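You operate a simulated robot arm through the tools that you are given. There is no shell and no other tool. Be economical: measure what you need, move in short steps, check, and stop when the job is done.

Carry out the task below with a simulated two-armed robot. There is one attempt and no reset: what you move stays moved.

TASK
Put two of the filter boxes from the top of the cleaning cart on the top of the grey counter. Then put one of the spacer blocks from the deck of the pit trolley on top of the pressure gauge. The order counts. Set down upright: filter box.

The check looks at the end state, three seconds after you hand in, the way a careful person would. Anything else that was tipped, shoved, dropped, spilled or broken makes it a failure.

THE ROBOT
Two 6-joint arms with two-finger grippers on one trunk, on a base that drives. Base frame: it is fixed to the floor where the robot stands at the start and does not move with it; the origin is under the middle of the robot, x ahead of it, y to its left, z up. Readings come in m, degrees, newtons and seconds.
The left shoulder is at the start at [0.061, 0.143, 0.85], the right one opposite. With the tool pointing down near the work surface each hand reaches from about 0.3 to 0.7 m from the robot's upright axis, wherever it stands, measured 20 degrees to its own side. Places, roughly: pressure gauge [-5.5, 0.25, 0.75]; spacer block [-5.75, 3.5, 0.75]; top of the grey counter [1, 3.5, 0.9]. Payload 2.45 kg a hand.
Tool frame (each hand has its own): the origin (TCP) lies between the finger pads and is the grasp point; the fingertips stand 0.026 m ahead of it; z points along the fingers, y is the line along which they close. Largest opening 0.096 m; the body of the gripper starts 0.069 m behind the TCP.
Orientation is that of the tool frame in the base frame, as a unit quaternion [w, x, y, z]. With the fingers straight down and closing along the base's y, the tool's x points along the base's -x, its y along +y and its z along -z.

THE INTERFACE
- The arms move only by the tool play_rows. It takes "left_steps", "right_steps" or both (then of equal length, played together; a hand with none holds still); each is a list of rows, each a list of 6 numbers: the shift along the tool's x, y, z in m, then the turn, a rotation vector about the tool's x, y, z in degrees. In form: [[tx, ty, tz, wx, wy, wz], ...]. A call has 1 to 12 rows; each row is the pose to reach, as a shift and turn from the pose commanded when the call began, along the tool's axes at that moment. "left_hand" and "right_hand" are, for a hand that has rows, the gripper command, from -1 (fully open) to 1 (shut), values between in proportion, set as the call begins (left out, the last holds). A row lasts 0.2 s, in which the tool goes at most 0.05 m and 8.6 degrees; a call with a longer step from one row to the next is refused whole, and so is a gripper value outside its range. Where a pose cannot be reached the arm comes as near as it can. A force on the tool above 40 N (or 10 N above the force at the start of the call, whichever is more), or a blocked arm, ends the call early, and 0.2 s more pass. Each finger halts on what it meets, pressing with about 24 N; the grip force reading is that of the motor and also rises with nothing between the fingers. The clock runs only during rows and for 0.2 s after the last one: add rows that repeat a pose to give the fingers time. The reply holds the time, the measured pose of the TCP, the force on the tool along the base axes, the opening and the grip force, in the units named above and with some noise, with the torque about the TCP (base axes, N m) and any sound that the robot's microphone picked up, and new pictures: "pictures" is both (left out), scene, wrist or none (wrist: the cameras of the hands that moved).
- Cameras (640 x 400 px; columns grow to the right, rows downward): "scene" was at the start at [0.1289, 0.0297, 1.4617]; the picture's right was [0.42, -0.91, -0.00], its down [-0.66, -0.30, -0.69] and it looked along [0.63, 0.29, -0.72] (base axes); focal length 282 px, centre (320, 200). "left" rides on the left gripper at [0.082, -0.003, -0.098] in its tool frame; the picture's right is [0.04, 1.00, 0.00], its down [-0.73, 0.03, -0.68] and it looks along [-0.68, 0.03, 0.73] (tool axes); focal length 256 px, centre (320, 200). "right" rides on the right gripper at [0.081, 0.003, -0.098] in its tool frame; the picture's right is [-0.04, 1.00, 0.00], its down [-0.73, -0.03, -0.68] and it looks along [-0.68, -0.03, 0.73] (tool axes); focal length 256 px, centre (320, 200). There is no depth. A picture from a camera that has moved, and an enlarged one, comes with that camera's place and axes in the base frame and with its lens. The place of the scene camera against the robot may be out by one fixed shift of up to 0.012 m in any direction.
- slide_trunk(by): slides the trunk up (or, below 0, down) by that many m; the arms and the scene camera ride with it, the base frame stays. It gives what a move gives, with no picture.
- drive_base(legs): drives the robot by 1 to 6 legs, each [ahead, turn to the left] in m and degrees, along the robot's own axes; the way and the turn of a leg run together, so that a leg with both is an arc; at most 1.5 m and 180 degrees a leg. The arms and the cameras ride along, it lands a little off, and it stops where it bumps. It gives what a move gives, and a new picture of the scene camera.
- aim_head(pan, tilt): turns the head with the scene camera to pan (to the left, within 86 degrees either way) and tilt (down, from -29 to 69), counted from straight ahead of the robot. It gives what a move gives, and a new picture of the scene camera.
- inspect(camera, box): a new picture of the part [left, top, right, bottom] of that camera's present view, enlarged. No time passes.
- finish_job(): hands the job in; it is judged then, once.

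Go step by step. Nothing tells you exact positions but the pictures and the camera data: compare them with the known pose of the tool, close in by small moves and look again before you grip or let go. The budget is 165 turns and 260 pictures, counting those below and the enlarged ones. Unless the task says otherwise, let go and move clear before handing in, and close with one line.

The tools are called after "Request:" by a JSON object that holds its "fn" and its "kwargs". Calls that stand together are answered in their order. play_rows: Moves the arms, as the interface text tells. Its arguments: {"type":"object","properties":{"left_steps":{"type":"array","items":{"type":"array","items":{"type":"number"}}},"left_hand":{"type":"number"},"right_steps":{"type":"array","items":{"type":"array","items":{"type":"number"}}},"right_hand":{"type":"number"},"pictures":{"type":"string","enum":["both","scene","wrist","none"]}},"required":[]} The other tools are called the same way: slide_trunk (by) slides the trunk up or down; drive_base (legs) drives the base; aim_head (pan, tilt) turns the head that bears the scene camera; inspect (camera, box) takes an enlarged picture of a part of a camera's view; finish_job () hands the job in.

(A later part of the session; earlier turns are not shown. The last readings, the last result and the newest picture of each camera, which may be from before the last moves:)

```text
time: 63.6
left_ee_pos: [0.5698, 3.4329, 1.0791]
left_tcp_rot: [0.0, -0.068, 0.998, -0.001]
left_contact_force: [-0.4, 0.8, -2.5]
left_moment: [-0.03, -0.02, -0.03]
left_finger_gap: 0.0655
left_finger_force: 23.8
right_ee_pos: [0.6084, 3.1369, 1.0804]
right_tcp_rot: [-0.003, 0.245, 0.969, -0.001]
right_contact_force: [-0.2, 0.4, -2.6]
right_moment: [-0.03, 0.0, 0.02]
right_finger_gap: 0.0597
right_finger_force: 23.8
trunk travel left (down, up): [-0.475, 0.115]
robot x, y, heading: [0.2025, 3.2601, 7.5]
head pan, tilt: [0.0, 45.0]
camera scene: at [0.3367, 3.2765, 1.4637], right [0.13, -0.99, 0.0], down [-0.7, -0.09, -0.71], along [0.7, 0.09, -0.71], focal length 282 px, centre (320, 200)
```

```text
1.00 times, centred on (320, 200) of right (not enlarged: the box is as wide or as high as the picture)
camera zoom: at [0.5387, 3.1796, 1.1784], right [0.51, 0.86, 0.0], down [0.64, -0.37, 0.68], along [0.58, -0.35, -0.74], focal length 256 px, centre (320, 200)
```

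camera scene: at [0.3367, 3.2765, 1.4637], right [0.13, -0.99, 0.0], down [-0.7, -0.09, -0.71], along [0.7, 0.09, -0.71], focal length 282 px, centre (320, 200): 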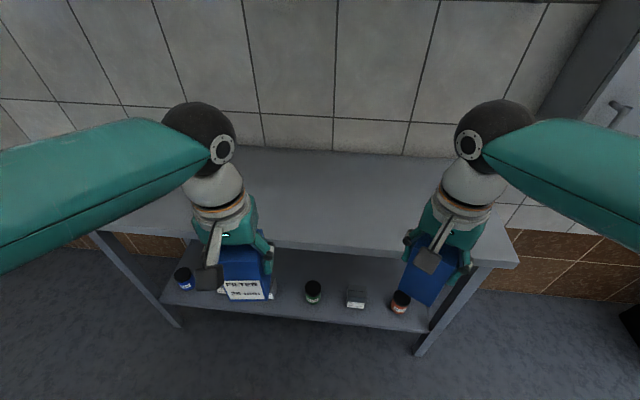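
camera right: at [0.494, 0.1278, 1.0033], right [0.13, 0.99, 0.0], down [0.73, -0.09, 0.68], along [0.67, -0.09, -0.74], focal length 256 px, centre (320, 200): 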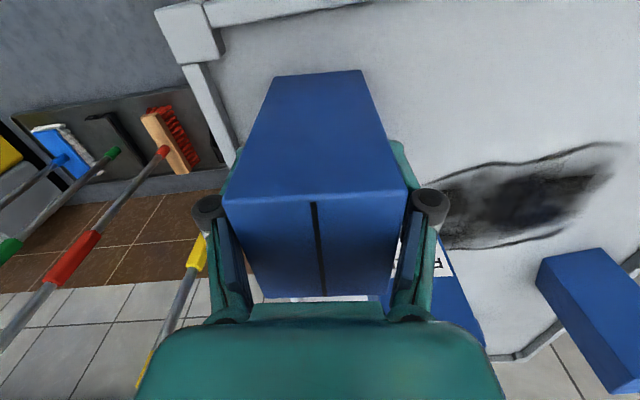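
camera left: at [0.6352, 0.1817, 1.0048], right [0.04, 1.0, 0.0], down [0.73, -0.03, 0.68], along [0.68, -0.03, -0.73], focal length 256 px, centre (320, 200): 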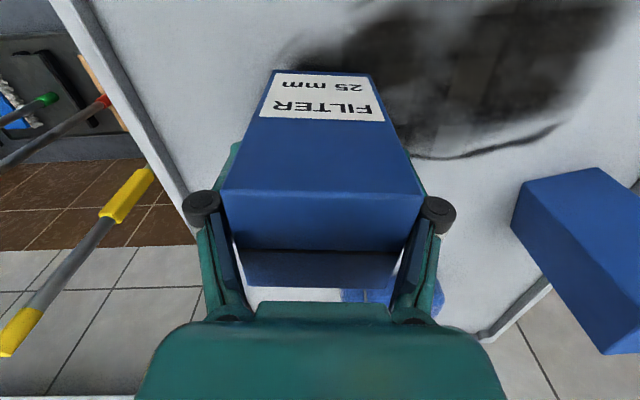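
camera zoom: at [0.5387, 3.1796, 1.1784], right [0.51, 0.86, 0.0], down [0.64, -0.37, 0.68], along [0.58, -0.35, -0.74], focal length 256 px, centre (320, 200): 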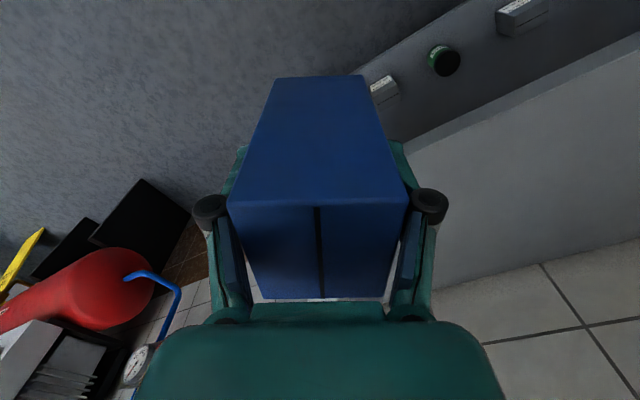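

The lamp box is at about (0.93, 2.96), the cup at about (0.86, 3.68), and the counter front edge at x ≈ 0.71. I'll move ahead 0.1 m, then bring the boxes over (0.88, 3.44) and (0.88, 3.18).

Request:
{"fn": "drive_base", "kwargs": {"legs": [[0.1, 0]]}}

```text
time: 64.8
left_ee_pos: [0.6708, 3.4462, 1.0785]
left_tcp_rot: [-0.002, -0.068, 0.998, -0.001]
left_contact_force: [0.8, -0.2, -1.8]
left_moment: [0.01, 0.05, -0.03]
left_finger_gap: 0.0658
left_finger_force: 23.7
right_ee_pos: [0.7075, 3.1508, 1.0791]
right_tcp_rot: [-0.004, 0.244, 0.97, -0.002]
right_contact_force: [1.6, 0.0, -2.6]
right_moment: [0.0, 0.06, -0.02]
right_finger_gap: 0.0598
right_finger_force: 23.9
trunk travel left (down, up): [-0.475, 0.115]
robot x, y, heading: [0.2996, 3.274, 7.6]
head pan, tilt: [0.0, 45.0]
camera scene: at [0.438, 3.2896, 1.4633], right [0.13, -0.99, 0.0], down [-0.7, -0.09, -0.71], along [0.7, 0.09, -0.71], focal length 282 px, centre (320, 200)
```

scene: 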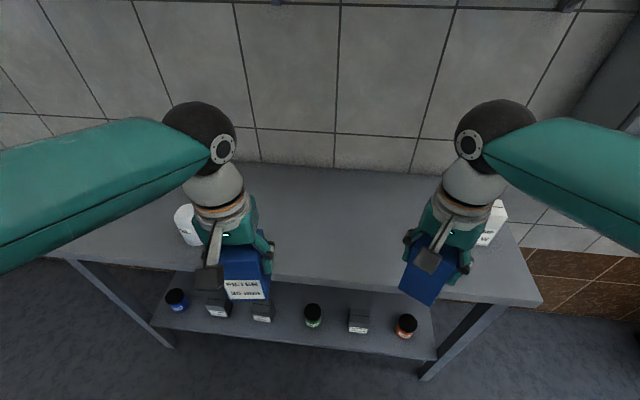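

Cup and lamp box are both standing. I'll move both boxes over the counter together at the present height.

Request:
{"fn": "play_rows", "kwargs": {"left_steps": [[-0.041, -0.007, 0, 0, 0, 0], [-0.082, -0.014, 0, 0, 0, 0], [-0.123, -0.02, 0, 0, 0, 0], [-0.165, -0.027, 0, 0, 0, 0], [-0.206, -0.034, 0, 0, 0, 0], [-0.206, -0.034, 0, 0, 0, 0]], "right_steps": [[-0.028, 0.021, 0, 0, 0, -5], [-0.055, 0.042, 0, 0, 0, -10], [-0.083, 0.064, 0, 0, 0, -15], [-0.11, 0.085, 0, 0, 0, -20], [-0.138, 0.107, 0, 0, 0, -24], [-0.138, 0.107, 0, 0, 0, -24]]}}

```text
time: 66.2
left_ee_pos: [0.8747, 3.4412, 1.0806]
left_tcp_rot: [0.0, -0.068, 0.998, 0.0]
left_contact_force: [0.0, -0.7, -1.9]
left_moment: [0.02, -0.08, -0.02]
left_finger_gap: 0.0657
left_finger_force: 24.3
right_ee_pos: [0.8751, 3.1798, 1.08]
right_tcp_rot: [-0.003, 0.036, 0.999, -0.001]
right_contact_force: [-0.6, 0.7, -2.1]
right_moment: [-0.02, -0.03, -0.03]
right_finger_gap: 0.0595
right_finger_force: 24.2
trunk travel left (down, up): [-0.475, 0.115]
robot x, y, heading: [0.2978, 3.2748, 7.3]
head pan, tilt: [0.0, 45.0]
camera scene: at [0.4324, 3.2894, 1.4641], right [0.13, -0.99, 0.0], down [-0.7, -0.09, -0.71], along [0.7, 0.09, -0.71], focal length 282 px, centre (320, 200)
camera right: at [0.7957, 3.1892, 1.1769], right [0.11, 0.99, 0.0], down [0.73, -0.08, 0.68], along [0.67, -0.08, -0.74], focal length 256 px, centre (320, 200)
camera left: at [0.7938, 3.4259, 1.178], right [-0.18, 0.98, 0.0], down [0.72, 0.13, 0.68], along [0.67, 0.12, -0.73], focal length 256 px, centre (320, 200)
```

scene: 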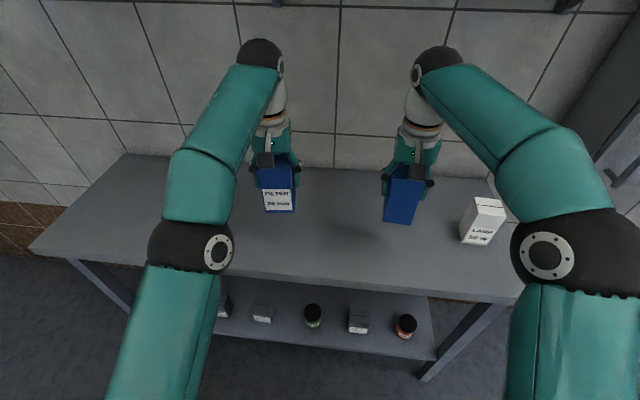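
right: 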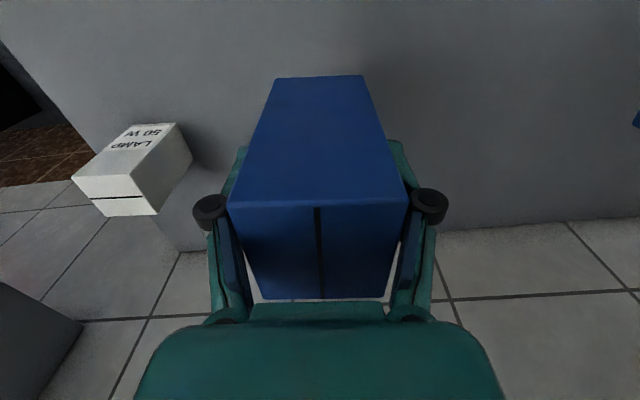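
left: 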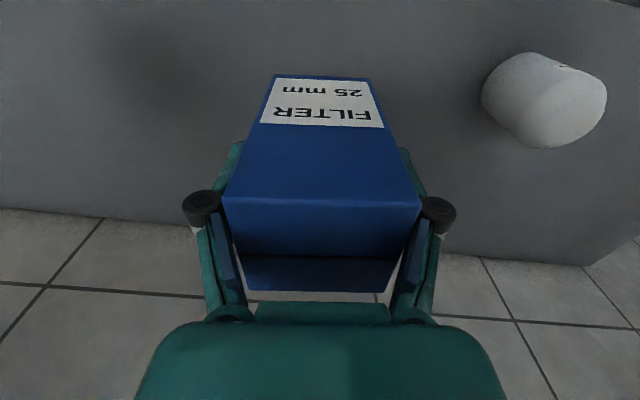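

There is good clearance on both sides. I'll lower both to just above the expected contact height.

Request:
{"fn": "play_rows", "kwargs": {"left_steps": [[0, 0, 0.03, 0, 0, 0], [0, 0, 0.06, 0, 0, 0], [0, 0, 0.08, 0, 0, 0], [0, 0, 0.088, 0, 0, 0], [0, 0, 0.088, 0, 0, 0]], "right_steps": [[0, 0, 0.03, 0, 0, 0], [0, 0, 0.06, 0, 0, 0], [0, 0, 0.08, 0, 0, 0], [0, 0, 0.088, 0, 0, 0], [0, 0, 0.088, 0, 0, 0]], "pictures": "scene"}}

Request:
{"fn": "inspect", "kwargs": {"camera": "scene", "box": [220, 140, 540, 290]}}

```text
time: 67.4
left_ee_pos: [0.8774, 3.4393, 0.9907]
left_tcp_rot: [-0.002, -0.069, 0.998, 0.001]
left_contact_force: [0.6, 0.0, -2.5]
left_moment: [-0.01, 0.01, 0.03]
left_finger_gap: 0.0656
left_finger_force: 23.7
right_ee_pos: [0.8804, 3.1786, 0.9899]
right_tcp_rot: [-0.004, 0.038, 0.999, -0.001]
right_contact_force: [0.3, 0.6, -3.2]
right_moment: [-0.01, 0.01, 0.01]
right_finger_gap: 0.0595
right_finger_force: 23.4
trunk travel left (down, up): [-0.475, 0.115]
robot x, y, heading: [0.2981, 3.277, 7.5]
head pan, tilt: [0.0, 45.0]
camera scene: at [0.4362, 3.2894, 1.4636], right [0.13, -0.99, 0.0], down [-0.7, -0.09, -0.71], along [0.7, 0.09, -0.71], focal length 282 px, centre (320, 200)
```

scene: 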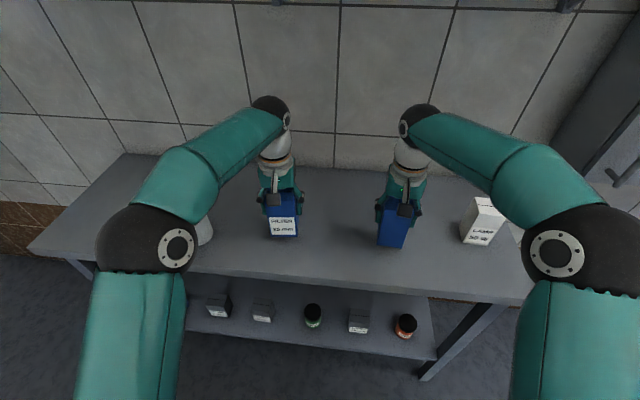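

```text
2.00 times, centred on (380, 215) of scene
camera zoom: at [0.4362, 3.2894, 1.4636], right [0.13, -0.99, 0.0], down [-0.7, -0.09, -0.71], along [0.7, 0.09, -0.71], focal length 564 px, centre (200, 170)
```

zoom: 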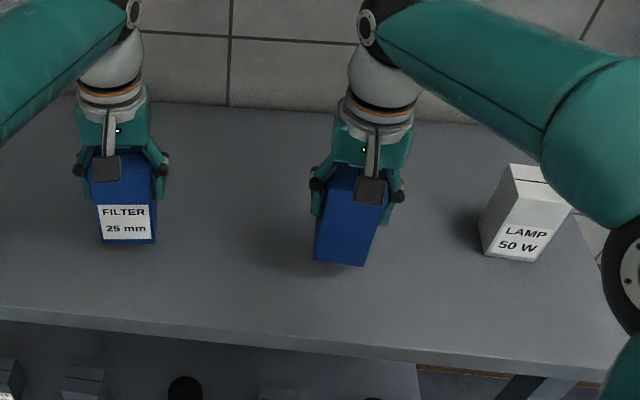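

The boxes are still a few centimetres up. I'll lower the right one slowly until it touches.

Request:
{"fn": "play_rows", "kwargs": {"right_steps": [[0, 0, 0.004, 0, 0, 0], [0, 0, 0.008, 0, 0, 0], [0, 0, 0.011, 0, 0, 0], [0, 0, 0.014, 0, 0, 0], [0, 0, 0.017, 0, 0, 0], [0, 0, 0.02, 0, 0, 0], [0, 0, 0.022, 0, 0, 0], [0, 0, 0.024, 0, 0, 0]], "pictures": "none"}}

Request:
{"fn": "play_rows", "kwargs": {"left_steps": [[0, 0, 0.004, 0, 0, 0], [0, 0, 0.008, 0, 0, 0], [0, 0, 0.011, 0, 0, 0], [0, 0, 0.014, 0, 0, 0], [0, 0, 0.017, 0, 0, 0], [0, 0, 0.02, 0, 0, 0], [0, 0, 0.022, 0, 0, 0], [0, 0, 0.024, 0, 0, 0]], "pictures": "scene"}}

Request:
{"fn": "inspect", "kwargs": {"camera": "scene", "box": [220, 140, 540, 290]}}

```text
time: 69.2
left_ee_pos: [0.8766, 3.4388, 0.9905]
left_tcp_rot: [-0.003, -0.068, 0.998, 0.0]
left_contact_force: [-0.4, 0.0, -2.4]
left_moment: [-0.03, 0.03, -0.01]
left_finger_gap: 0.0656
left_finger_force: 24.1
right_ee_pos: [0.8778, 3.1788, 0.9673]
right_tcp_rot: [-0.004, 0.038, 0.999, 0.0]
right_contact_force: [0.2, -0.3, -2.4]
right_moment: [0.01, 0.01, -0.04]
right_finger_gap: 0.0597
right_finger_force: 24.3
trunk travel left (down, up): [-0.475, 0.115]
robot x, y, heading: [0.2959, 3.2774, 7.6]
head pan, tilt: [0.0, 45.0]
```

```text
time: 71.0
left_ee_pos: [0.8782, 3.4421, 0.9667]
left_tcp_rot: [-0.001, -0.068, 0.998, 0.0]
left_contact_force: [0.3, 0.1, -2.1]
left_moment: [0.0, 0.05, -0.02]
left_finger_gap: 0.0656
left_finger_force: 24.0
right_ee_pos: [0.8791, 3.179, 0.9678]
right_tcp_rot: [-0.005, 0.037, 0.999, -0.001]
right_contact_force: [-0.3, -0.3, -2.7]
right_moment: [0.03, 0.02, -0.01]
right_finger_gap: 0.0598
right_finger_force: 24.1
trunk travel left (down, up): [-0.475, 0.115]
robot x, y, heading: [0.2974, 3.2747, 7.4]
head pan, tilt: [0.0, 45.0]
camera scene: at [0.4364, 3.2894, 1.4636], right [0.13, -0.99, 0.0], down [-0.7, -0.09, -0.71], along [0.7, 0.09, -0.71], focal length 282 px, centre (320, 200)
```

scene: 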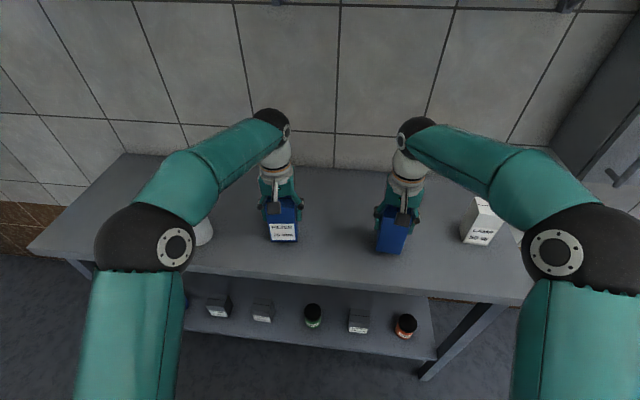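

```text
2.00 times, centred on (380, 215) of scene
camera zoom: at [0.4364, 3.2894, 1.4636], right [0.13, -0.99, 0.0], down [-0.7, -0.09, -0.71], along [0.7, 0.09, -0.71], focal length 564 px, centre (200, 170)
```

zoom: 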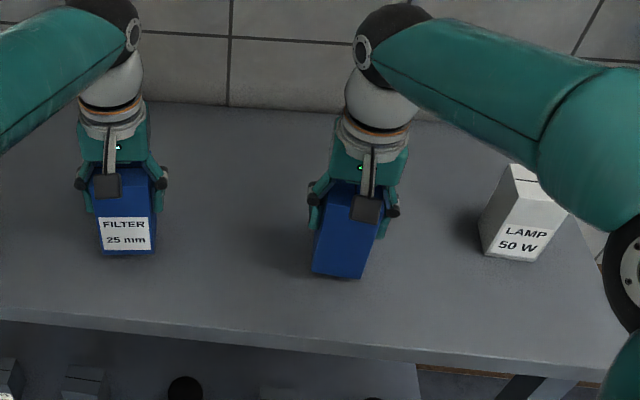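

There is no contact yet. I'll keep lowering slowly.

Request:
{"fn": "play_rows", "kwargs": {"right_steps": [[0, 0, 0.003, 0, 0, 0], [0, 0, 0.006, 0, 0, 0], [0, 0, 0.009, 0, 0, 0], [0, 0, 0.012, 0, 0, 0], [0, 0, 0.014, 0, 0, 0], [0, 0, 0.016, 0, 0, 0], [0, 0, 0.018, 0, 0, 0], [0, 0, 0.02, 0, 0, 0], [0, 0, 0.022, 0, 0, 0], [0, 0, 0.024, 0, 0, 0]], "pictures": "none"}}

Request:
{"fn": "play_rows", "kwargs": {"left_steps": [[0, 0, 0.003, 0, 0, 0], [0, 0, 0.006, 0, 0, 0], [0, 0, 0.009, 0, 0, 0], [0, 0, 0.012, 0, 0, 0], [0, 0, 0.014, 0, 0, 0], [0, 0, 0.016, 0, 0, 0], [0, 0, 0.018, 0, 0, 0], [0, 0, 0.02, 0, 0, 0], [0, 0, 0.022, 0, 0, 0], [0, 0, 0.024, 0, 0, 0]], "pictures": "none"}}

Request:
{"fn": "inspect", "kwargs": {"camera": "scene", "box": [220, 140, 540, 290]}}

```text
time: 73.2
left_ee_pos: [0.8763, 3.4413, 0.968]
left_tcp_rot: [-0.001, -0.068, 0.998, 0.0]
left_contact_force: [0.1, 0.8, -1.7]
left_moment: [0.0, 0.0, 0.0]
left_finger_gap: 0.066
left_finger_force: 23.9
right_ee_pos: [0.8789, 3.1796, 0.9456]
right_tcp_rot: [0.0, 0.037, 0.999, 0.0]
right_contact_force: [-1.6, -2.1, 11.5]
right_moment: [-0.2, -0.39, 0.0]
right_finger_gap: 0.0598
right_finger_force: 24.1
trunk travel left (down, up): [-0.475, 0.115]
robot x, y, heading: [0.2993, 3.2754, 7.4]
head pan, tilt: [0.0, 45.0]
```

```text
time: 75.4
left_ee_pos: [0.8742, 3.4404, 0.9456]
left_tcp_rot: [0.001, -0.068, 0.998, 0.0]
left_contact_force: [-1.5, 1.4, 16.0]
left_moment: [-0.02, 0.29, -0.12]
left_finger_gap: 0.0658
left_finger_force: 23.8
right_ee_pos: [0.8778, 3.1793, 0.9444]
right_tcp_rot: [-0.002, 0.037, 0.999, 0.0]
right_contact_force: [7.2, -2.9, 16.0]
right_moment: [-0.04, -0.41, -0.03]
right_finger_gap: 0.0597
right_finger_force: 24.7
trunk travel left (down, up): [-0.475, 0.115]
robot x, y, heading: [0.3009, 3.2773, 7.5]
head pan, tilt: [0.0, 45.0]
```

```text
2.00 times, centred on (380, 215) of scene
camera zoom: at [0.4334, 3.2892, 1.4642], right [0.13, -0.99, 0.0], down [-0.7, -0.09, -0.71], along [0.7, 0.09, -0.71], focal length 564 px, centre (200, 170)
```

zoom: 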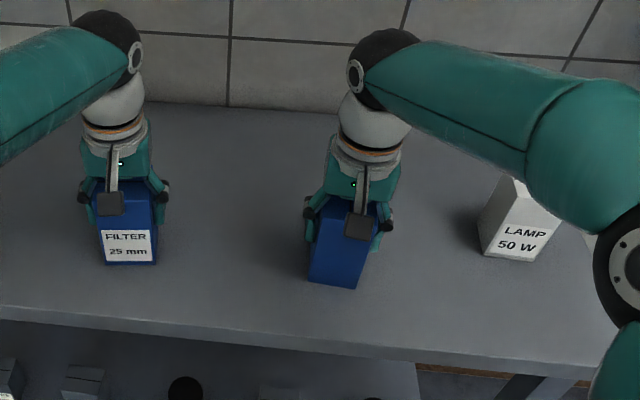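

Both boxes press lightly on the counter at 11–16 N. I'll open both hands and check.

Request:
{"fn": "play_rows", "kwargs": {"left_steps": [[0, 0, 0, 0, 0, 0], [0, 0, 0, 0, 0, 0], [0, 0, 0, 0, 0, 0], [0, 0, 0, 0, 0, 0]], "right_steps": [[0, 0, 0, 0, 0, 0], [0, 0, 0, 0, 0, 0], [0, 0, 0, 0, 0, 0], [0, 0, 0, 0, 0, 0]], "left_hand": -1, "right_hand": -1, "pictures": "both"}}

```text
time: 76.4
left_ee_pos: [0.876, 3.4405, 0.9419]
left_tcp_rot: [-0.001, -0.069, 0.998, 0.0]
left_contact_force: [0.0, -0.1, 0.4]
left_moment: [0.0, -0.03, 0.01]
left_finger_gap: 0.0959
left_finger_force: 0.2
right_ee_pos: [0.8795, 3.1798, 0.9435]
right_tcp_rot: [-0.003, 0.038, 0.999, 0.0]
right_contact_force: [-0.7, -0.4, -0.1]
right_moment: [-0.01, 0.02, 0.02]
right_finger_gap: 0.0959
right_finger_force: 0.0
trunk travel left (down, up): [-0.475, 0.115]
robot x, y, heading: [0.297, 3.2736, 7.4]
head pan, tilt: [0.0, 45.0]
camera scene: at [0.4359, 3.2894, 1.4636], right [0.13, -0.99, 0.0], down [-0.7, -0.09, -0.71], along [0.7, 0.09, -0.71], focal length 282 px, centre (320, 200)
camera right: at [0.7989, 3.1901, 1.0413], right [0.12, 0.99, 0.0], down [0.73, -0.08, 0.67], along [0.67, -0.08, -0.74], focal length 256 px, centre (320, 200)
camera left: at [0.7958, 3.4251, 1.041], right [-0.18, 0.98, 0.0], down [0.72, 0.13, 0.68], along [0.67, 0.12, -0.74], focal length 256 px, centre (320, 200)
```

scene: 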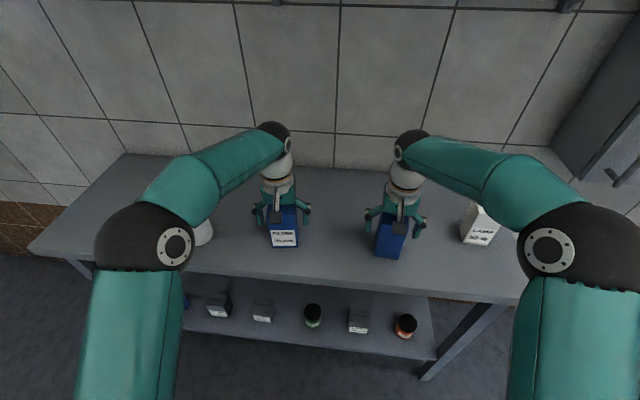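
right: 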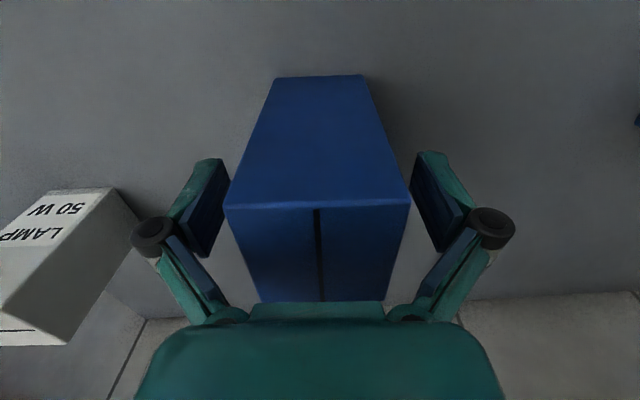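
left: 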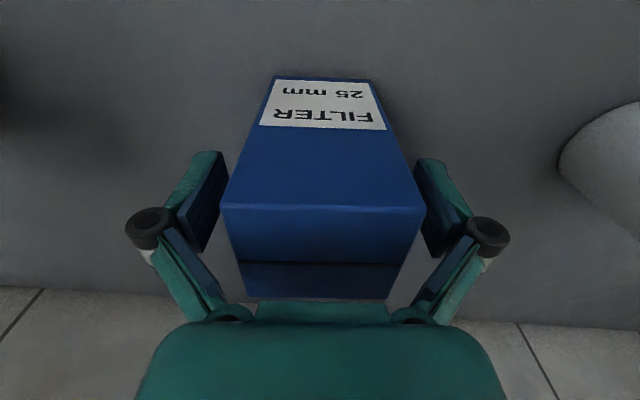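

Both are released and standing. I'll raise the hands straight up and then draw them back.

Request:
{"fn": "play_rows", "kwargs": {"left_steps": [[0, 0, -0.03, 0, 0, 0], [0, 0, -0.07, 0, 0, 0], [0, 0, -0.11, 0, 0, 0], [0, 0, -0.15, 0, 0, 0], [0.05, 0, -0.16, 0, 0, 0], [0.1, 0, -0.16, 0, 0, 0], [0.15, 0, -0.16, 0, 0, 0], [0.2, 0, -0.16, 0, 0, 0], [0.25, 0, -0.16, 0, 0, 0]], "right_steps": [[0, 0, -0.03, 0, 0, 0], [0, 0, -0.07, 0, 0, 0], [0, 0, -0.11, 0, 0, 0], [0, 0, -0.15, 0, 0, 0], [0.05, 0, -0.16, 0, 0, 0], [0.1, 0, -0.16, 0, 0, 0], [0.15, 0, -0.16, 0, 0, 0], [0.2, 0, -0.16, 0, 0, 0], [0.25, 0, -0.16, 0, 0, 0]], "pictures": "none"}}

Request:
{"fn": "drive_base", "kwargs": {"legs": [[-0.35, 0]]}}

```text
refused: row 5 steps farther than a row can; nothing moved
```

```text
time: 78.6
left_ee_pos: [0.5383, 3.3939, 0.9429]
left_tcp_rot: [-0.001, -0.066, 0.998, 0.001]
left_contact_force: [-0.2, -0.3, 0.5]
left_moment: [0.0, -0.03, 0.03]
left_finger_gap: 0.096
left_finger_force: 0.2
right_ee_pos: [0.5406, 3.134, 0.9444]
right_tcp_rot: [-0.003, 0.039, 0.999, -0.001]
right_contact_force: [-0.6, -0.2, 0.7]
right_moment: [0.02, -0.01, -0.01]
right_finger_gap: 0.096
right_finger_force: 0.0
trunk travel left (down, up): [-0.475, 0.115]
robot x, y, heading: [-0.0389, 3.2327, 7.4]
head pan, tilt: [0.0, 45.0]
camera scene: at [0.0971, 3.2447, 1.4638], right [0.13, -0.99, 0.0], down [-0.7, -0.09, -0.71], along [0.7, 0.09, -0.71], focal length 282 px, centre (320, 200)
```

scene: 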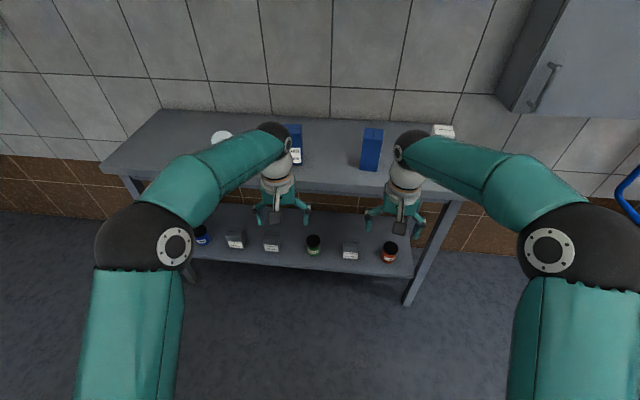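

My arm move was refused, and the base backed off with the hands still low around the boxes. That was my mistake for chaining the calls, so I'll check the boxes closely.

Request:
{"fn": "inspect", "kwargs": {"camera": "scene", "box": [200, 100, 480, 220]}}

Request:
{"fn": "inspect", "kwargs": {"camera": "right", "box": [0, 0, 640, 400]}}

Request:
{"fn": "inspect", "kwargs": {"camera": "left", "box": [0, 0, 640, 400]}}

```text
2.29 times, centred on (340, 160) of scene
camera zoom: at [0.0971, 3.2447, 1.4638], right [0.13, -0.99, 0.0], down [-0.7, -0.09, -0.71], along [0.7, 0.09, -0.71], focal length 645 px, centre (274, 291)
```

zoom: 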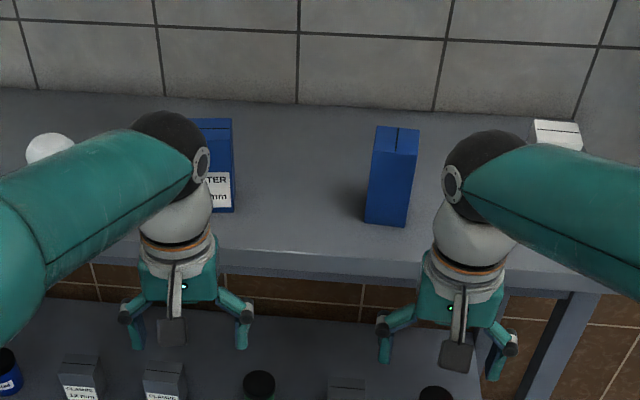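

```text
1.00 times, centred on (320, 200) of right (not enlarged: the box is as wide or as high as the picture)
camera zoom: at [0.4601, 3.144, 1.0419], right [0.12, 0.99, 0.0], down [0.73, -0.09, 0.67], along [0.67, -0.08, -0.74], focal length 256 px, centre (320, 200)
```

zoom: 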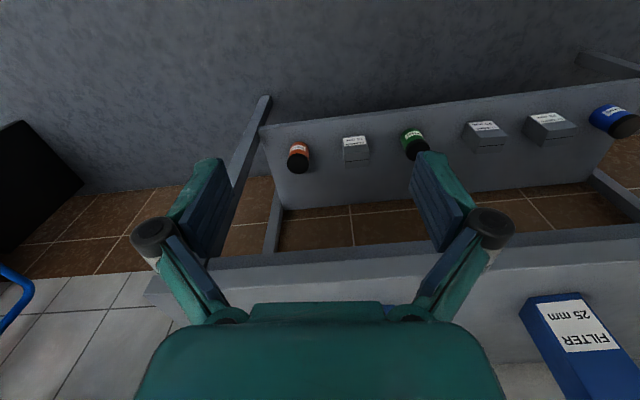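

```text
1.00 times, centred on (320, 200) of left (not enlarged: the box is as wide or as high as the picture)
camera zoom: at [0.4579, 3.3791, 1.0416], right [-0.17, 0.99, 0.0], down [0.72, 0.13, 0.68], along [0.67, 0.12, -0.74], focal length 256 px, centre (320, 200)
```

zoom: 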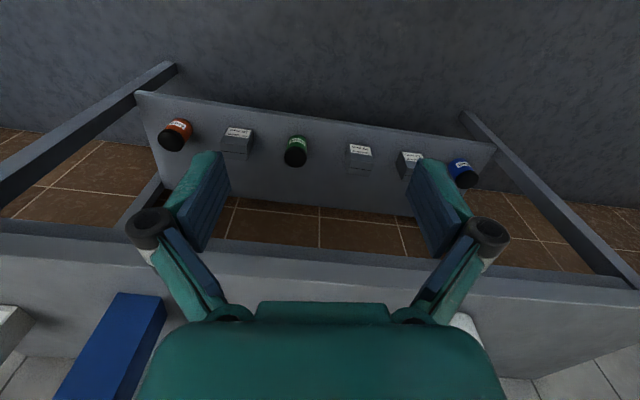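

Both filter boxes are standing on the counter and nothing fell. I'll raise and tuck the hands, then survey the way to the trolley.

Request:
{"fn": "play_rows", "kwargs": {"left_steps": [[0, 0, -0.04, 0, 0, 0], [0, 0, -0.08, 0, 0, 0], [0, 0, -0.12, 0, 0, 0], [0.04, 0, -0.14, 0, 0, 0], [0.08, 0, -0.14, 0, 0, 0], [0.12, 0, -0.14, 0, 0, 0], [0.16, 0, -0.14, 0, 0, 0], [0.18, 0, -0.14, 0, 0, 0]], "right_steps": [[0, 0, -0.04, 0, 0, 0], [0, 0, -0.08, 0, 0, 0], [0, 0, -0.12, 0, 0, 0], [0.04, 0, -0.14, 0, 0, 0], [0.08, 0, -0.14, 0, 0, 0], [0.12, 0, -0.14, 0, 0, 0], [0.16, 0, -0.14, 0, 0, 0], [0.18, 0, -0.14, 0, 0, 0]], "pictures": "none"}}

Request:
{"fn": "aim_head", "kwargs": {"pan": 85, "tilt": 15}}

```text
time: 80.4
left_ee_pos: [0.3577, 3.3713, 1.0821]
left_tcp_rot: [-0.001, -0.067, 0.998, -0.001]
left_contact_force: [-0.2, 0.0, -0.5]
left_moment: [-0.02, 0.0, 0.0]
left_finger_gap: 0.0959
left_finger_force: 0.0
right_ee_pos: [0.3611, 3.1481, 1.0874]
right_tcp_rot: [-0.002, 0.04, 0.999, -0.001]
right_contact_force: [0.1, -0.1, -0.2]
right_moment: [0.01, -0.03, 0.01]
right_finger_gap: 0.0958
right_finger_force: 0.0
trunk travel left (down, up): [-0.475, 0.115]
robot x, y, heading: [-0.0402, 3.2307, 7.0]
head pan, tilt: [0.0, 45.0]
```

```text
time: 82.0
left_ee_pos: [0.3593, 3.3728, 1.0819]
left_tcp_rot: [-0.002, -0.067, 0.998, 0.0]
left_contact_force: [-0.3, -0.6, 0.0]
left_moment: [-0.01, -0.01, 0.03]
left_finger_gap: 0.0962
left_finger_force: 0.2
right_ee_pos: [0.3623, 3.1482, 1.0868]
right_tcp_rot: [-0.003, 0.04, 0.999, 0.0]
right_contact_force: [-0.7, -0.6, -0.5]
right_moment: [-0.03, 0.0, -0.01]
right_finger_gap: 0.0959
right_finger_force: 0.2
trunk travel left (down, up): [-0.475, 0.115]
robot x, y, heading: [-0.0387, 3.2332, 7.4]
head pan, tilt: [85.0, 15.0]
camera scene: at [0.0136, 3.3278, 1.5105], right [1.0, 0.04, 0.0], down [0.01, -0.26, -0.97], along [-0.04, 0.97, -0.26], focal length 282 px, centre (320, 200)
```

scene: 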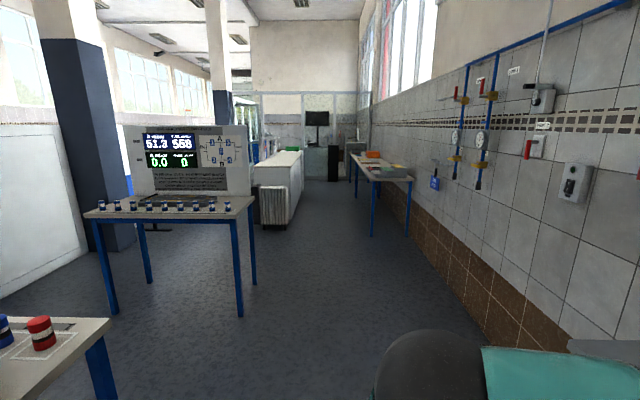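

I'll turn left to face across the room and look for a way through.

Request:
{"fn": "drive_base", "kwargs": {"legs": [[0, 120]]}}

Request:
{"fn": "aim_head", "kwargs": {"pan": 50, "tilt": 20}}

Request:
{"fn": "aim_head", "kwargs": {"pan": 80, "tilt": 20}}

```text
time: 86.5
left_ee_pos: [-0.1978, 3.6261, 1.0812]
left_tcp_rot: [0.0, 0.763, -0.646, 0.002]
left_contact_force: [-0.9, 0.7, 1.3]
left_moment: [0.03, -0.07, 0.01]
left_finger_gap: 0.0958
left_finger_force: 0.1
right_ee_pos: [0.0276, 3.6376, 1.0889]
right_tcp_rot: [-0.001, -0.692, 0.722, -0.003]
right_contact_force: [-0.9, 0.0, 0.0]
right_moment: [0.01, -0.1, 0.02]
right_finger_gap: 0.0962
right_finger_force: 0.0
trunk travel left (down, up): [-0.475, 0.115]
robot x, y, heading: [0.0202, 3.2398, 100.7]
head pan, tilt: [85.0, 15.0]
stopped in leg 1: the robot was blocked; the commanded pose is now the measured one
camera scene: at [-0.0921, 3.288, 1.5101], right [-0.1, 1.0, 0.0], down [0.26, 0.03, -0.96], along [-0.96, -0.09, -0.26], focal length 282 px, centre (320, 200)
```

scene: 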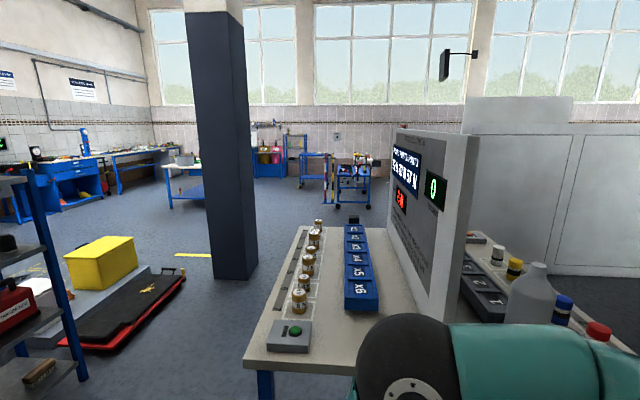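

```text
time: 87.5
left_ee_pos: [-0.1926, 3.6262, 1.0818]
left_tcp_rot: [0.001, 0.764, -0.645, 0.001]
left_contact_force: [0.0, 0.6, 0.4]
left_moment: [0.01, -0.01, 0.01]
left_finger_gap: 0.0961
left_finger_force: 0.0
right_ee_pos: [0.0305, 3.6385, 1.0887]
right_tcp_rot: [-0.002, -0.691, 0.722, -0.001]
right_contact_force: [0.0, 0.4, -0.2]
right_moment: [-0.03, 0.03, 0.01]
right_finger_gap: 0.0958
right_finger_force: 0.0
trunk travel left (down, up): [-0.475, 0.115]
robot x, y, heading: [0.0203, 3.239, 100.4]
head pan, tilt: [50.0, 20.0]
camera scene: at [-0.0757, 3.343, 1.5024], right [0.49, 0.87, 0.0], down [0.3, -0.17, -0.94], along [-0.82, 0.46, -0.34], focal length 282 px, centre (320, 200)
```

scene: 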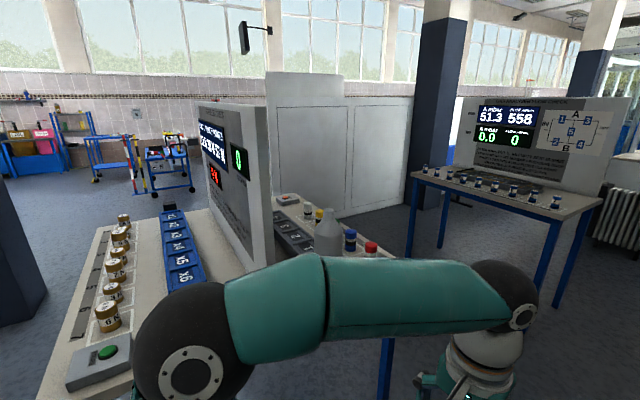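

```text
time: 88.5
left_ee_pos: [-0.1935, 3.6257, 1.0823]
left_tcp_rot: [0.002, 0.764, -0.645, 0.002]
left_contact_force: [0.4, -0.1, 0.2]
left_moment: [-0.02, 0.01, -0.01]
left_finger_gap: 0.0961
left_finger_force: 0.1
right_ee_pos: [0.0306, 3.6375, 1.0889]
right_tcp_rot: [-0.001, -0.691, 0.723, -0.002]
right_contact_force: [0.0, -0.7, 0.7]
right_moment: [-0.02, -0.01, 0.0]
right_finger_gap: 0.0958
right_finger_force: 0.1
trunk travel left (down, up): [-0.475, 0.115]
robot x, y, heading: [0.0218, 3.2386, 100.4]
head pan, tilt: [80.0, 20.0]
camera scene: at [-0.0878, 3.2965, 1.5024], right [-0.01, 1.0, 0.0], down [0.34, 0.0, -0.94], along [-0.94, -0.01, -0.34], focal length 282 px, centre (320, 200)
```

scene: 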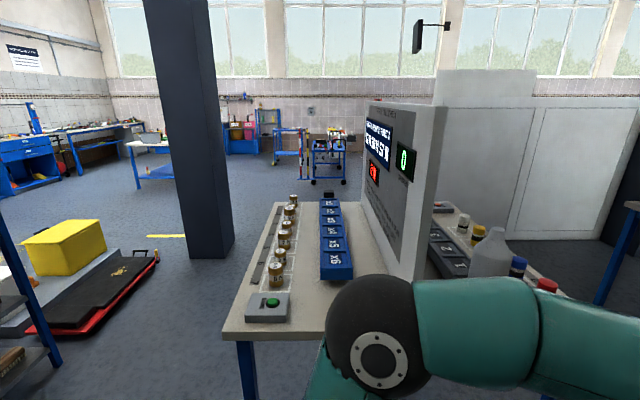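

The trolley seems to be the blue cart by the far wall, near (-5.4, 3.4). A lane runs at y ≈ 2.45, between the weights table (y > 3.0) and the rack and pillar, so I'll back down to it and turn.

Request:
{"fn": "drive_base", "kwargs": {"legs": [[-0.78, 0]]}}

Request:
{"fn": "drive_base", "kwargs": {"legs": [[0, 79]]}}

Request:
{"fn": "aim_head", "kwargs": {"pan": 0, "tilt": 25}}

```text
time: 92.8
left_ee_pos: [-0.0484, 2.8475, 1.0826]
left_tcp_rot: [0.001, 0.77, -0.638, 0.001]
left_contact_force: [-0.2, 0.3, -0.3]
left_moment: [0.04, -0.02, 0.01]
left_finger_gap: 0.0961
left_finger_force: 0.0
right_ee_pos: [0.1749, 2.8624, 1.0886]
right_tcp_rot: [-0.002, -0.699, 0.715, -0.002]
right_contact_force: [0.5, 0.1, 0.1]
right_moment: [0.02, 0.01, -0.01]
right_finger_gap: 0.096
right_finger_force: 0.1
trunk travel left (down, up): [-0.475, 0.115]
robot x, y, heading: [0.1767, 2.4645, 101.8]
head pan, tilt: [80.0, 20.0]
camera scene: at [0.0637, 2.5194, 1.5024], right [-0.03, 1.0, 0.0], down [0.34, 0.01, -0.94], along [-0.94, -0.03, -0.34], focal length 282 px, centre (320, 200)
```

scene: 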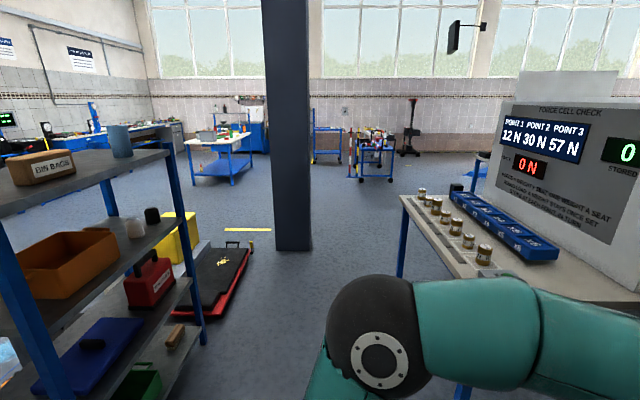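

```text
time: 97.0
left_ee_pos: [-0.2399, 2.3174, 1.0827]
left_tcp_rot: [0.0, 1.0, 0.002, 0.002]
left_contact_force: [-0.4, 0.3, -0.2]
left_moment: [0.01, 0.05, 0.02]
left_finger_gap: 0.0962
left_finger_force: 0.0
right_ee_pos: [-0.2158, 2.5396, 1.0899]
right_tcp_rot: [0.001, 0.995, -0.102, 0.003]
right_contact_force: [-0.4, 0.3, 0.3]
right_moment: [0.0, 0.03, -0.03]
right_finger_gap: 0.0957
right_finger_force: 0.0
trunk travel left (down, up): [-0.475, 0.115]
robot x, y, heading: [0.1726, 2.5172, -178.8]
head pan, tilt: [80.0, 20.0]
camera scene: at [0.0931, 2.4221, 1.5024], right [-0.99, 0.16, 0.0], down [0.05, 0.34, -0.94], along [-0.15, -0.93, -0.34], focal length 282 px, centre (320, 200)
```

scene: 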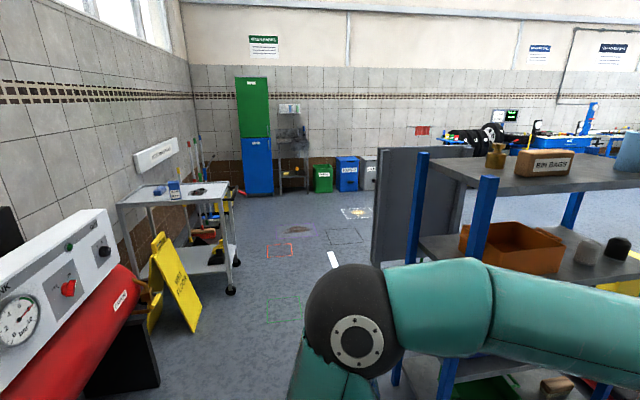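

```text
time: 98.6
left_ee_pos: [-0.2393, 2.3162, 1.0831]
left_tcp_rot: [0.0, 1.0, 0.003, 0.001]
left_contact_force: [0.1, 0.6, 0.0]
left_moment: [-0.03, -0.01, 0.0]
left_finger_gap: 0.0959
left_finger_force: 0.2
right_ee_pos: [-0.2156, 2.5397, 1.0896]
right_tcp_rot: [0.001, 0.995, -0.102, 0.002]
right_contact_force: [0.2, -0.6, -0.2]
right_moment: [0.01, 0.0, 0.0]
right_finger_gap: 0.0959
right_finger_force: 0.0
trunk travel left (down, up): [-0.475, 0.115]
robot x, y, heading: [0.1683, 2.5207, -178.8]
head pan, tilt: [0.0, 25.0]
camera scene: at [0.0149, 2.5128, 1.4943], right [-0.02, 1.0, 0.0], down [0.42, 0.01, -0.91], along [-0.91, -0.02, -0.42], focal length 282 px, centre (320, 200)
```

scene: 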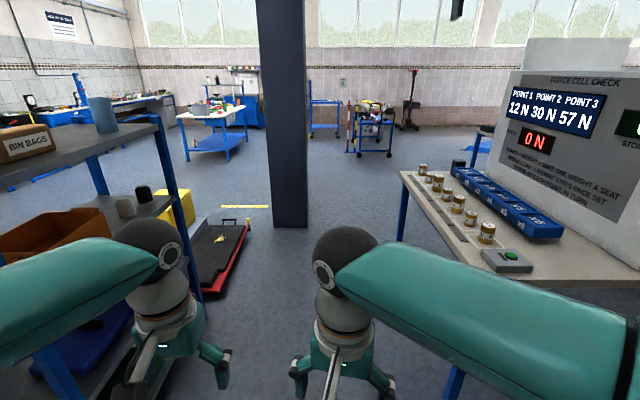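

The lane ahead is clear. I'll drive to about x = -1.6, then look again before threading between the pillar and the table corner.

Request:
{"fn": "drive_base", "kwargs": {"legs": [[0, -1.2], [0.9, 0], [0.85, 0]]}}

```text
time: 108.0
left_ee_pos: [-2.0184, 2.3017, 1.0824]
left_tcp_rot: [-0.001, 1.0, 0.004, 0.002]
left_contact_force: [-0.5, -0.2, 0.8]
left_moment: [-0.01, 0.0, 0.0]
left_finger_gap: 0.0956
left_finger_force: 0.1
right_ee_pos: [-1.9953, 2.524, 1.0901]
right_tcp_rot: [0.0, 0.995, -0.1, 0.003]
right_contact_force: [-0.8, 0.0, -1.1]
right_moment: [0.04, 0.01, 0.0]
right_finger_gap: 0.0961
right_finger_force: 0.1
trunk travel left (down, up): [-0.475, 0.115]
robot x, y, heading: [-1.6054, 2.5036, -178.7]
head pan, tilt: [0.0, 25.0]
camera scene: at [-1.7641, 2.4978, 1.4942], right [-0.02, 1.0, 0.0], down [0.42, 0.01, -0.91], along [-0.91, -0.02, -0.42], focal length 282 px, centre (320, 200)
```

scene: 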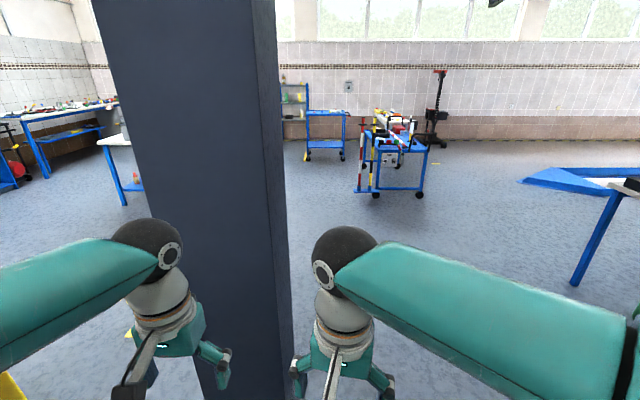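

The trolley is the blue cart ahead at about (-5.3, 3.4). I'll go forward slightly, turn right, and pass between the pillar and the table.

Request:
{"fn": "drive_base", "kwargs": {"legs": [[0.1, 0], [0, -28]]}}

```text
time: 110.7
left_ee_pos: [-2.16, 2.5143, 1.0844]
left_tcp_rot: [0.001, 0.972, -0.235, 0.001]
left_contact_force: [0.1, 0.1, -0.2]
left_moment: [-0.01, 0.03, -0.01]
left_finger_gap: 0.0961
left_finger_force: 0.1
right_ee_pos: [-2.036, 2.7009, 1.0904]
right_tcp_rot: [0.001, 0.942, -0.337, 0.003]
right_contact_force: [-0.3, 0.3, -0.5]
right_moment: [0.0, -0.02, -0.02]
right_finger_gap: 0.096
right_finger_force: 0.2
trunk travel left (down, up): [-0.475, 0.115]
robot x, y, heading: [-1.7094, 2.4841, 153.2]
head pan, tilt: [0.0, 25.0]
camera scene: at [-1.8507, 2.5498, 1.4943], right [0.45, 0.89, 0.0], down [0.38, -0.19, -0.91], along [-0.81, 0.41, -0.42], focal length 282 px, centre (320, 200)
```

scene: 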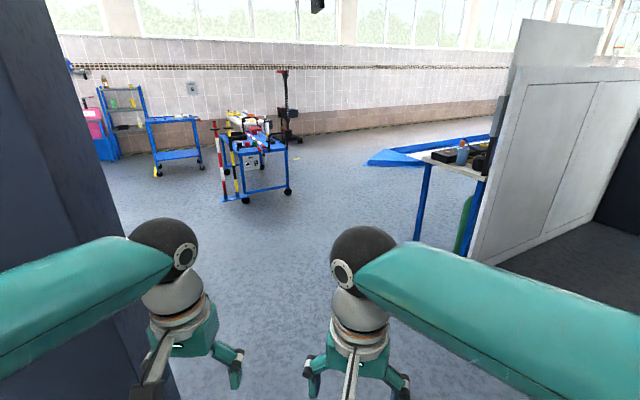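

The way is clear, with the pillar well to the left. I'll drive through.

Request:
{"fn": "drive_base", "kwargs": {"legs": [[1.1, 0]]}}

```text
time: 116.4
left_ee_pos: [-3.1415, 2.9634, 1.0845]
left_tcp_rot: [0.0, 0.976, -0.217, 0.003]
left_contact_force: [-0.4, 0.1, -0.3]
left_moment: [0.01, 0.02, 0.03]
left_finger_gap: 0.0959
left_finger_force: 0.0
right_ee_pos: [-3.0253, 3.154, 1.0903]
right_tcp_rot: [0.001, 0.948, -0.318, 0.002]
right_contact_force: [0.1, -0.2, 0.8]
right_moment: [0.03, 0.02, 0.02]
right_finger_gap: 0.0957
right_finger_force: 0.0
trunk travel left (down, up): [-0.475, 0.115]
robot x, y, heading: [-2.6956, 2.9535, 155.5]
head pan, tilt: [0.0, 25.0]
camera scene: at [-2.8351, 3.0115, 1.4942], right [0.41, 0.91, 0.0], down [0.39, -0.17, -0.91], along [-0.83, 0.37, -0.42], focal length 282 px, centre (320, 200)
```

scene: 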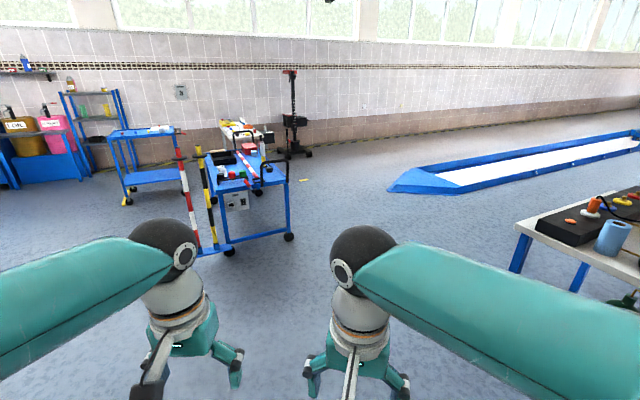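

Now I'll look closer at the trolley and the area around it.

Request:
{"fn": "inspect", "kwargs": {"camera": "scene", "box": [100, 60, 340, 260]}}

Request:
{"fn": "aim_head", "kwargs": {"pan": 40, "tilt": 15}}

```text
2.00 times, centred on (220, 160) of scene
camera zoom: at [-2.8351, 3.0115, 1.4942], right [0.41, 0.91, 0.0], down [0.39, -0.17, -0.91], along [-0.83, 0.37, -0.42], focal length 564 px, centre (520, 280)
```

zoom: 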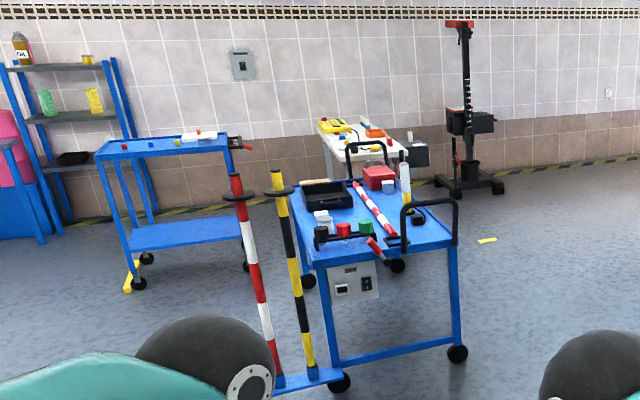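

```text
time: 117.5
left_ee_pos: [-3.1419, 2.9639, 1.0844]
left_tcp_rot: [0.001, 0.976, -0.216, 0.002]
left_contact_force: [0.8, -0.1, -0.7]
left_moment: [0.04, -0.01, -0.01]
left_finger_gap: 0.0958
left_finger_force: 0.0
right_ee_pos: [-3.0253, 3.1547, 1.0908]
right_tcp_rot: [0.001, 0.948, -0.317, 0.002]
right_contact_force: [-0.3, -0.7, 0.3]
right_moment: [0.01, 0.02, -0.01]
right_finger_gap: 0.0956
right_finger_force: 0.0
trunk travel left (down, up): [-0.475, 0.115]
robot x, y, heading: [-2.6917, 2.9513, 155.9]
head pan, tilt: [40.0, 15.0]
camera scene: at [-2.8407, 2.9483, 1.5105], right [-0.27, 0.96, 0.0], down [0.25, 0.07, -0.97], along [-0.93, -0.26, -0.26], focal length 282 px, centre (320, 200)
```

scene: 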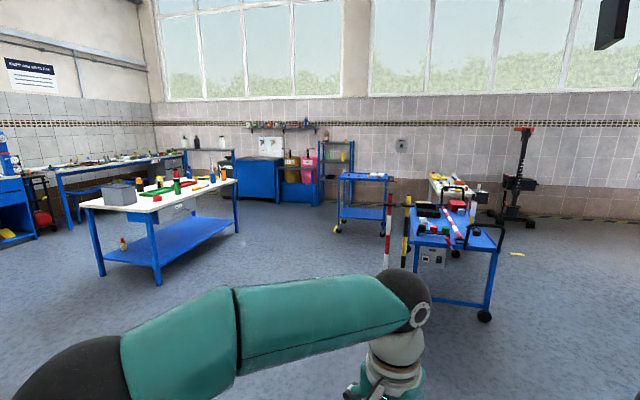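

The pit trolley spans about x -6.3 to -5.1 and y 3.1 to 3.7, and the blocks look like the small coloured pieces on its deck. Poles stand at its near-left corner, so I'll approach along its right side (y > 3.7).

Request:
{"fn": "drive_base", "kwargs": {"legs": [[0, -9], [1.1, 0], [1.1, 0]]}}

Request:
{"fn": "aim_head", "kwargs": {"pan": 35, "tilt": 25}}

```text
time: 129.0
left_ee_pos: [-4.9155, 4.2661, 1.0841]
left_tcp_rot: [0.0, 0.954, -0.298, 0.001]
left_contact_force: [-1.2, -0.6, 0.3]
left_moment: [-0.01, -0.01, -0.02]
left_finger_gap: 0.0961
left_finger_force: 0.1
right_ee_pos: [-4.7672, 4.4357, 1.0909]
right_tcp_rot: [0.001, 0.918, -0.398, 0.002]
right_contact_force: [0.0, 0.0, -0.3]
right_moment: [-0.02, -0.01, -0.01]
right_finger_gap: 0.0961
right_finger_force: 0.1
trunk travel left (down, up): [-0.475, 0.115]
robot x, y, heading: [-4.4735, 4.1807, 145.8]
head pan, tilt: [40.0, 15.0]
camera scene: at [-4.6202, 4.1999, 1.5104], right [-0.1, 0.99, 0.0], down [0.26, 0.03, -0.97], along [-0.96, -0.1, -0.26], focal length 282 px, centre (320, 200)
```

scene: 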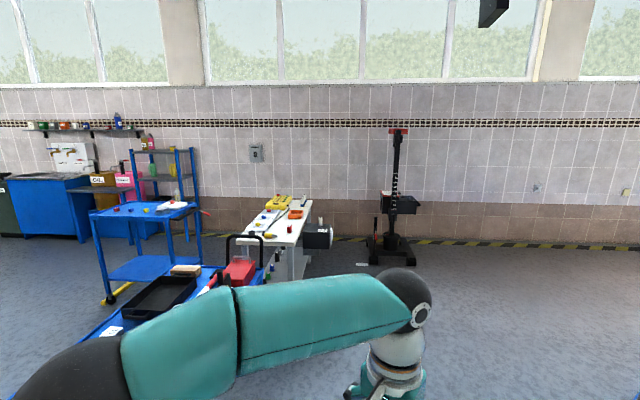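

```text
time: 129.7
left_ee_pos: [-4.9154, 4.2672, 1.0857]
left_tcp_rot: [0.0, 0.954, -0.298, 0.002]
left_contact_force: [0.5, -0.5, 0.7]
left_moment: [0.02, 0.04, 0.01]
left_finger_gap: 0.0959
left_finger_force: 0.1
right_ee_pos: [-4.7663, 4.4352, 1.0915]
right_tcp_rot: [0.002, 0.918, -0.397, 0.003]
right_contact_force: [0.5, 0.6, -0.3]
right_moment: [-0.02, -0.04, -0.02]
right_finger_gap: 0.0961
right_finger_force: 0.0
trunk travel left (down, up): [-0.475, 0.115]
robot x, y, heading: [-4.4753, 4.1813, 145.7]
head pan, tilt: [35.0, 25.0]
camera scene: at [-4.619, 4.2077, 1.4943], right [-0.01, 1.0, 0.0], down [0.42, 0.01, -0.91], along [-0.91, -0.01, -0.42], focal length 282 px, centre (320, 200)
```

scene: 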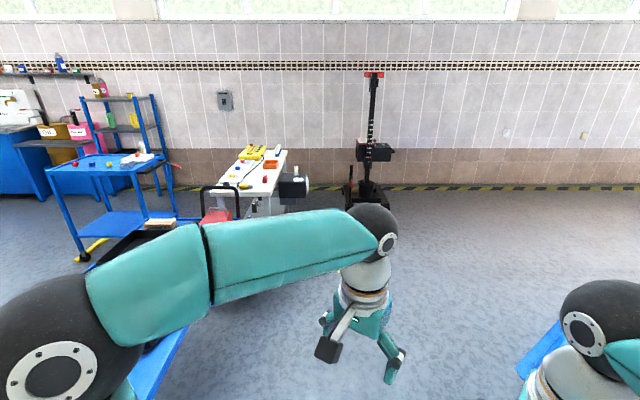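

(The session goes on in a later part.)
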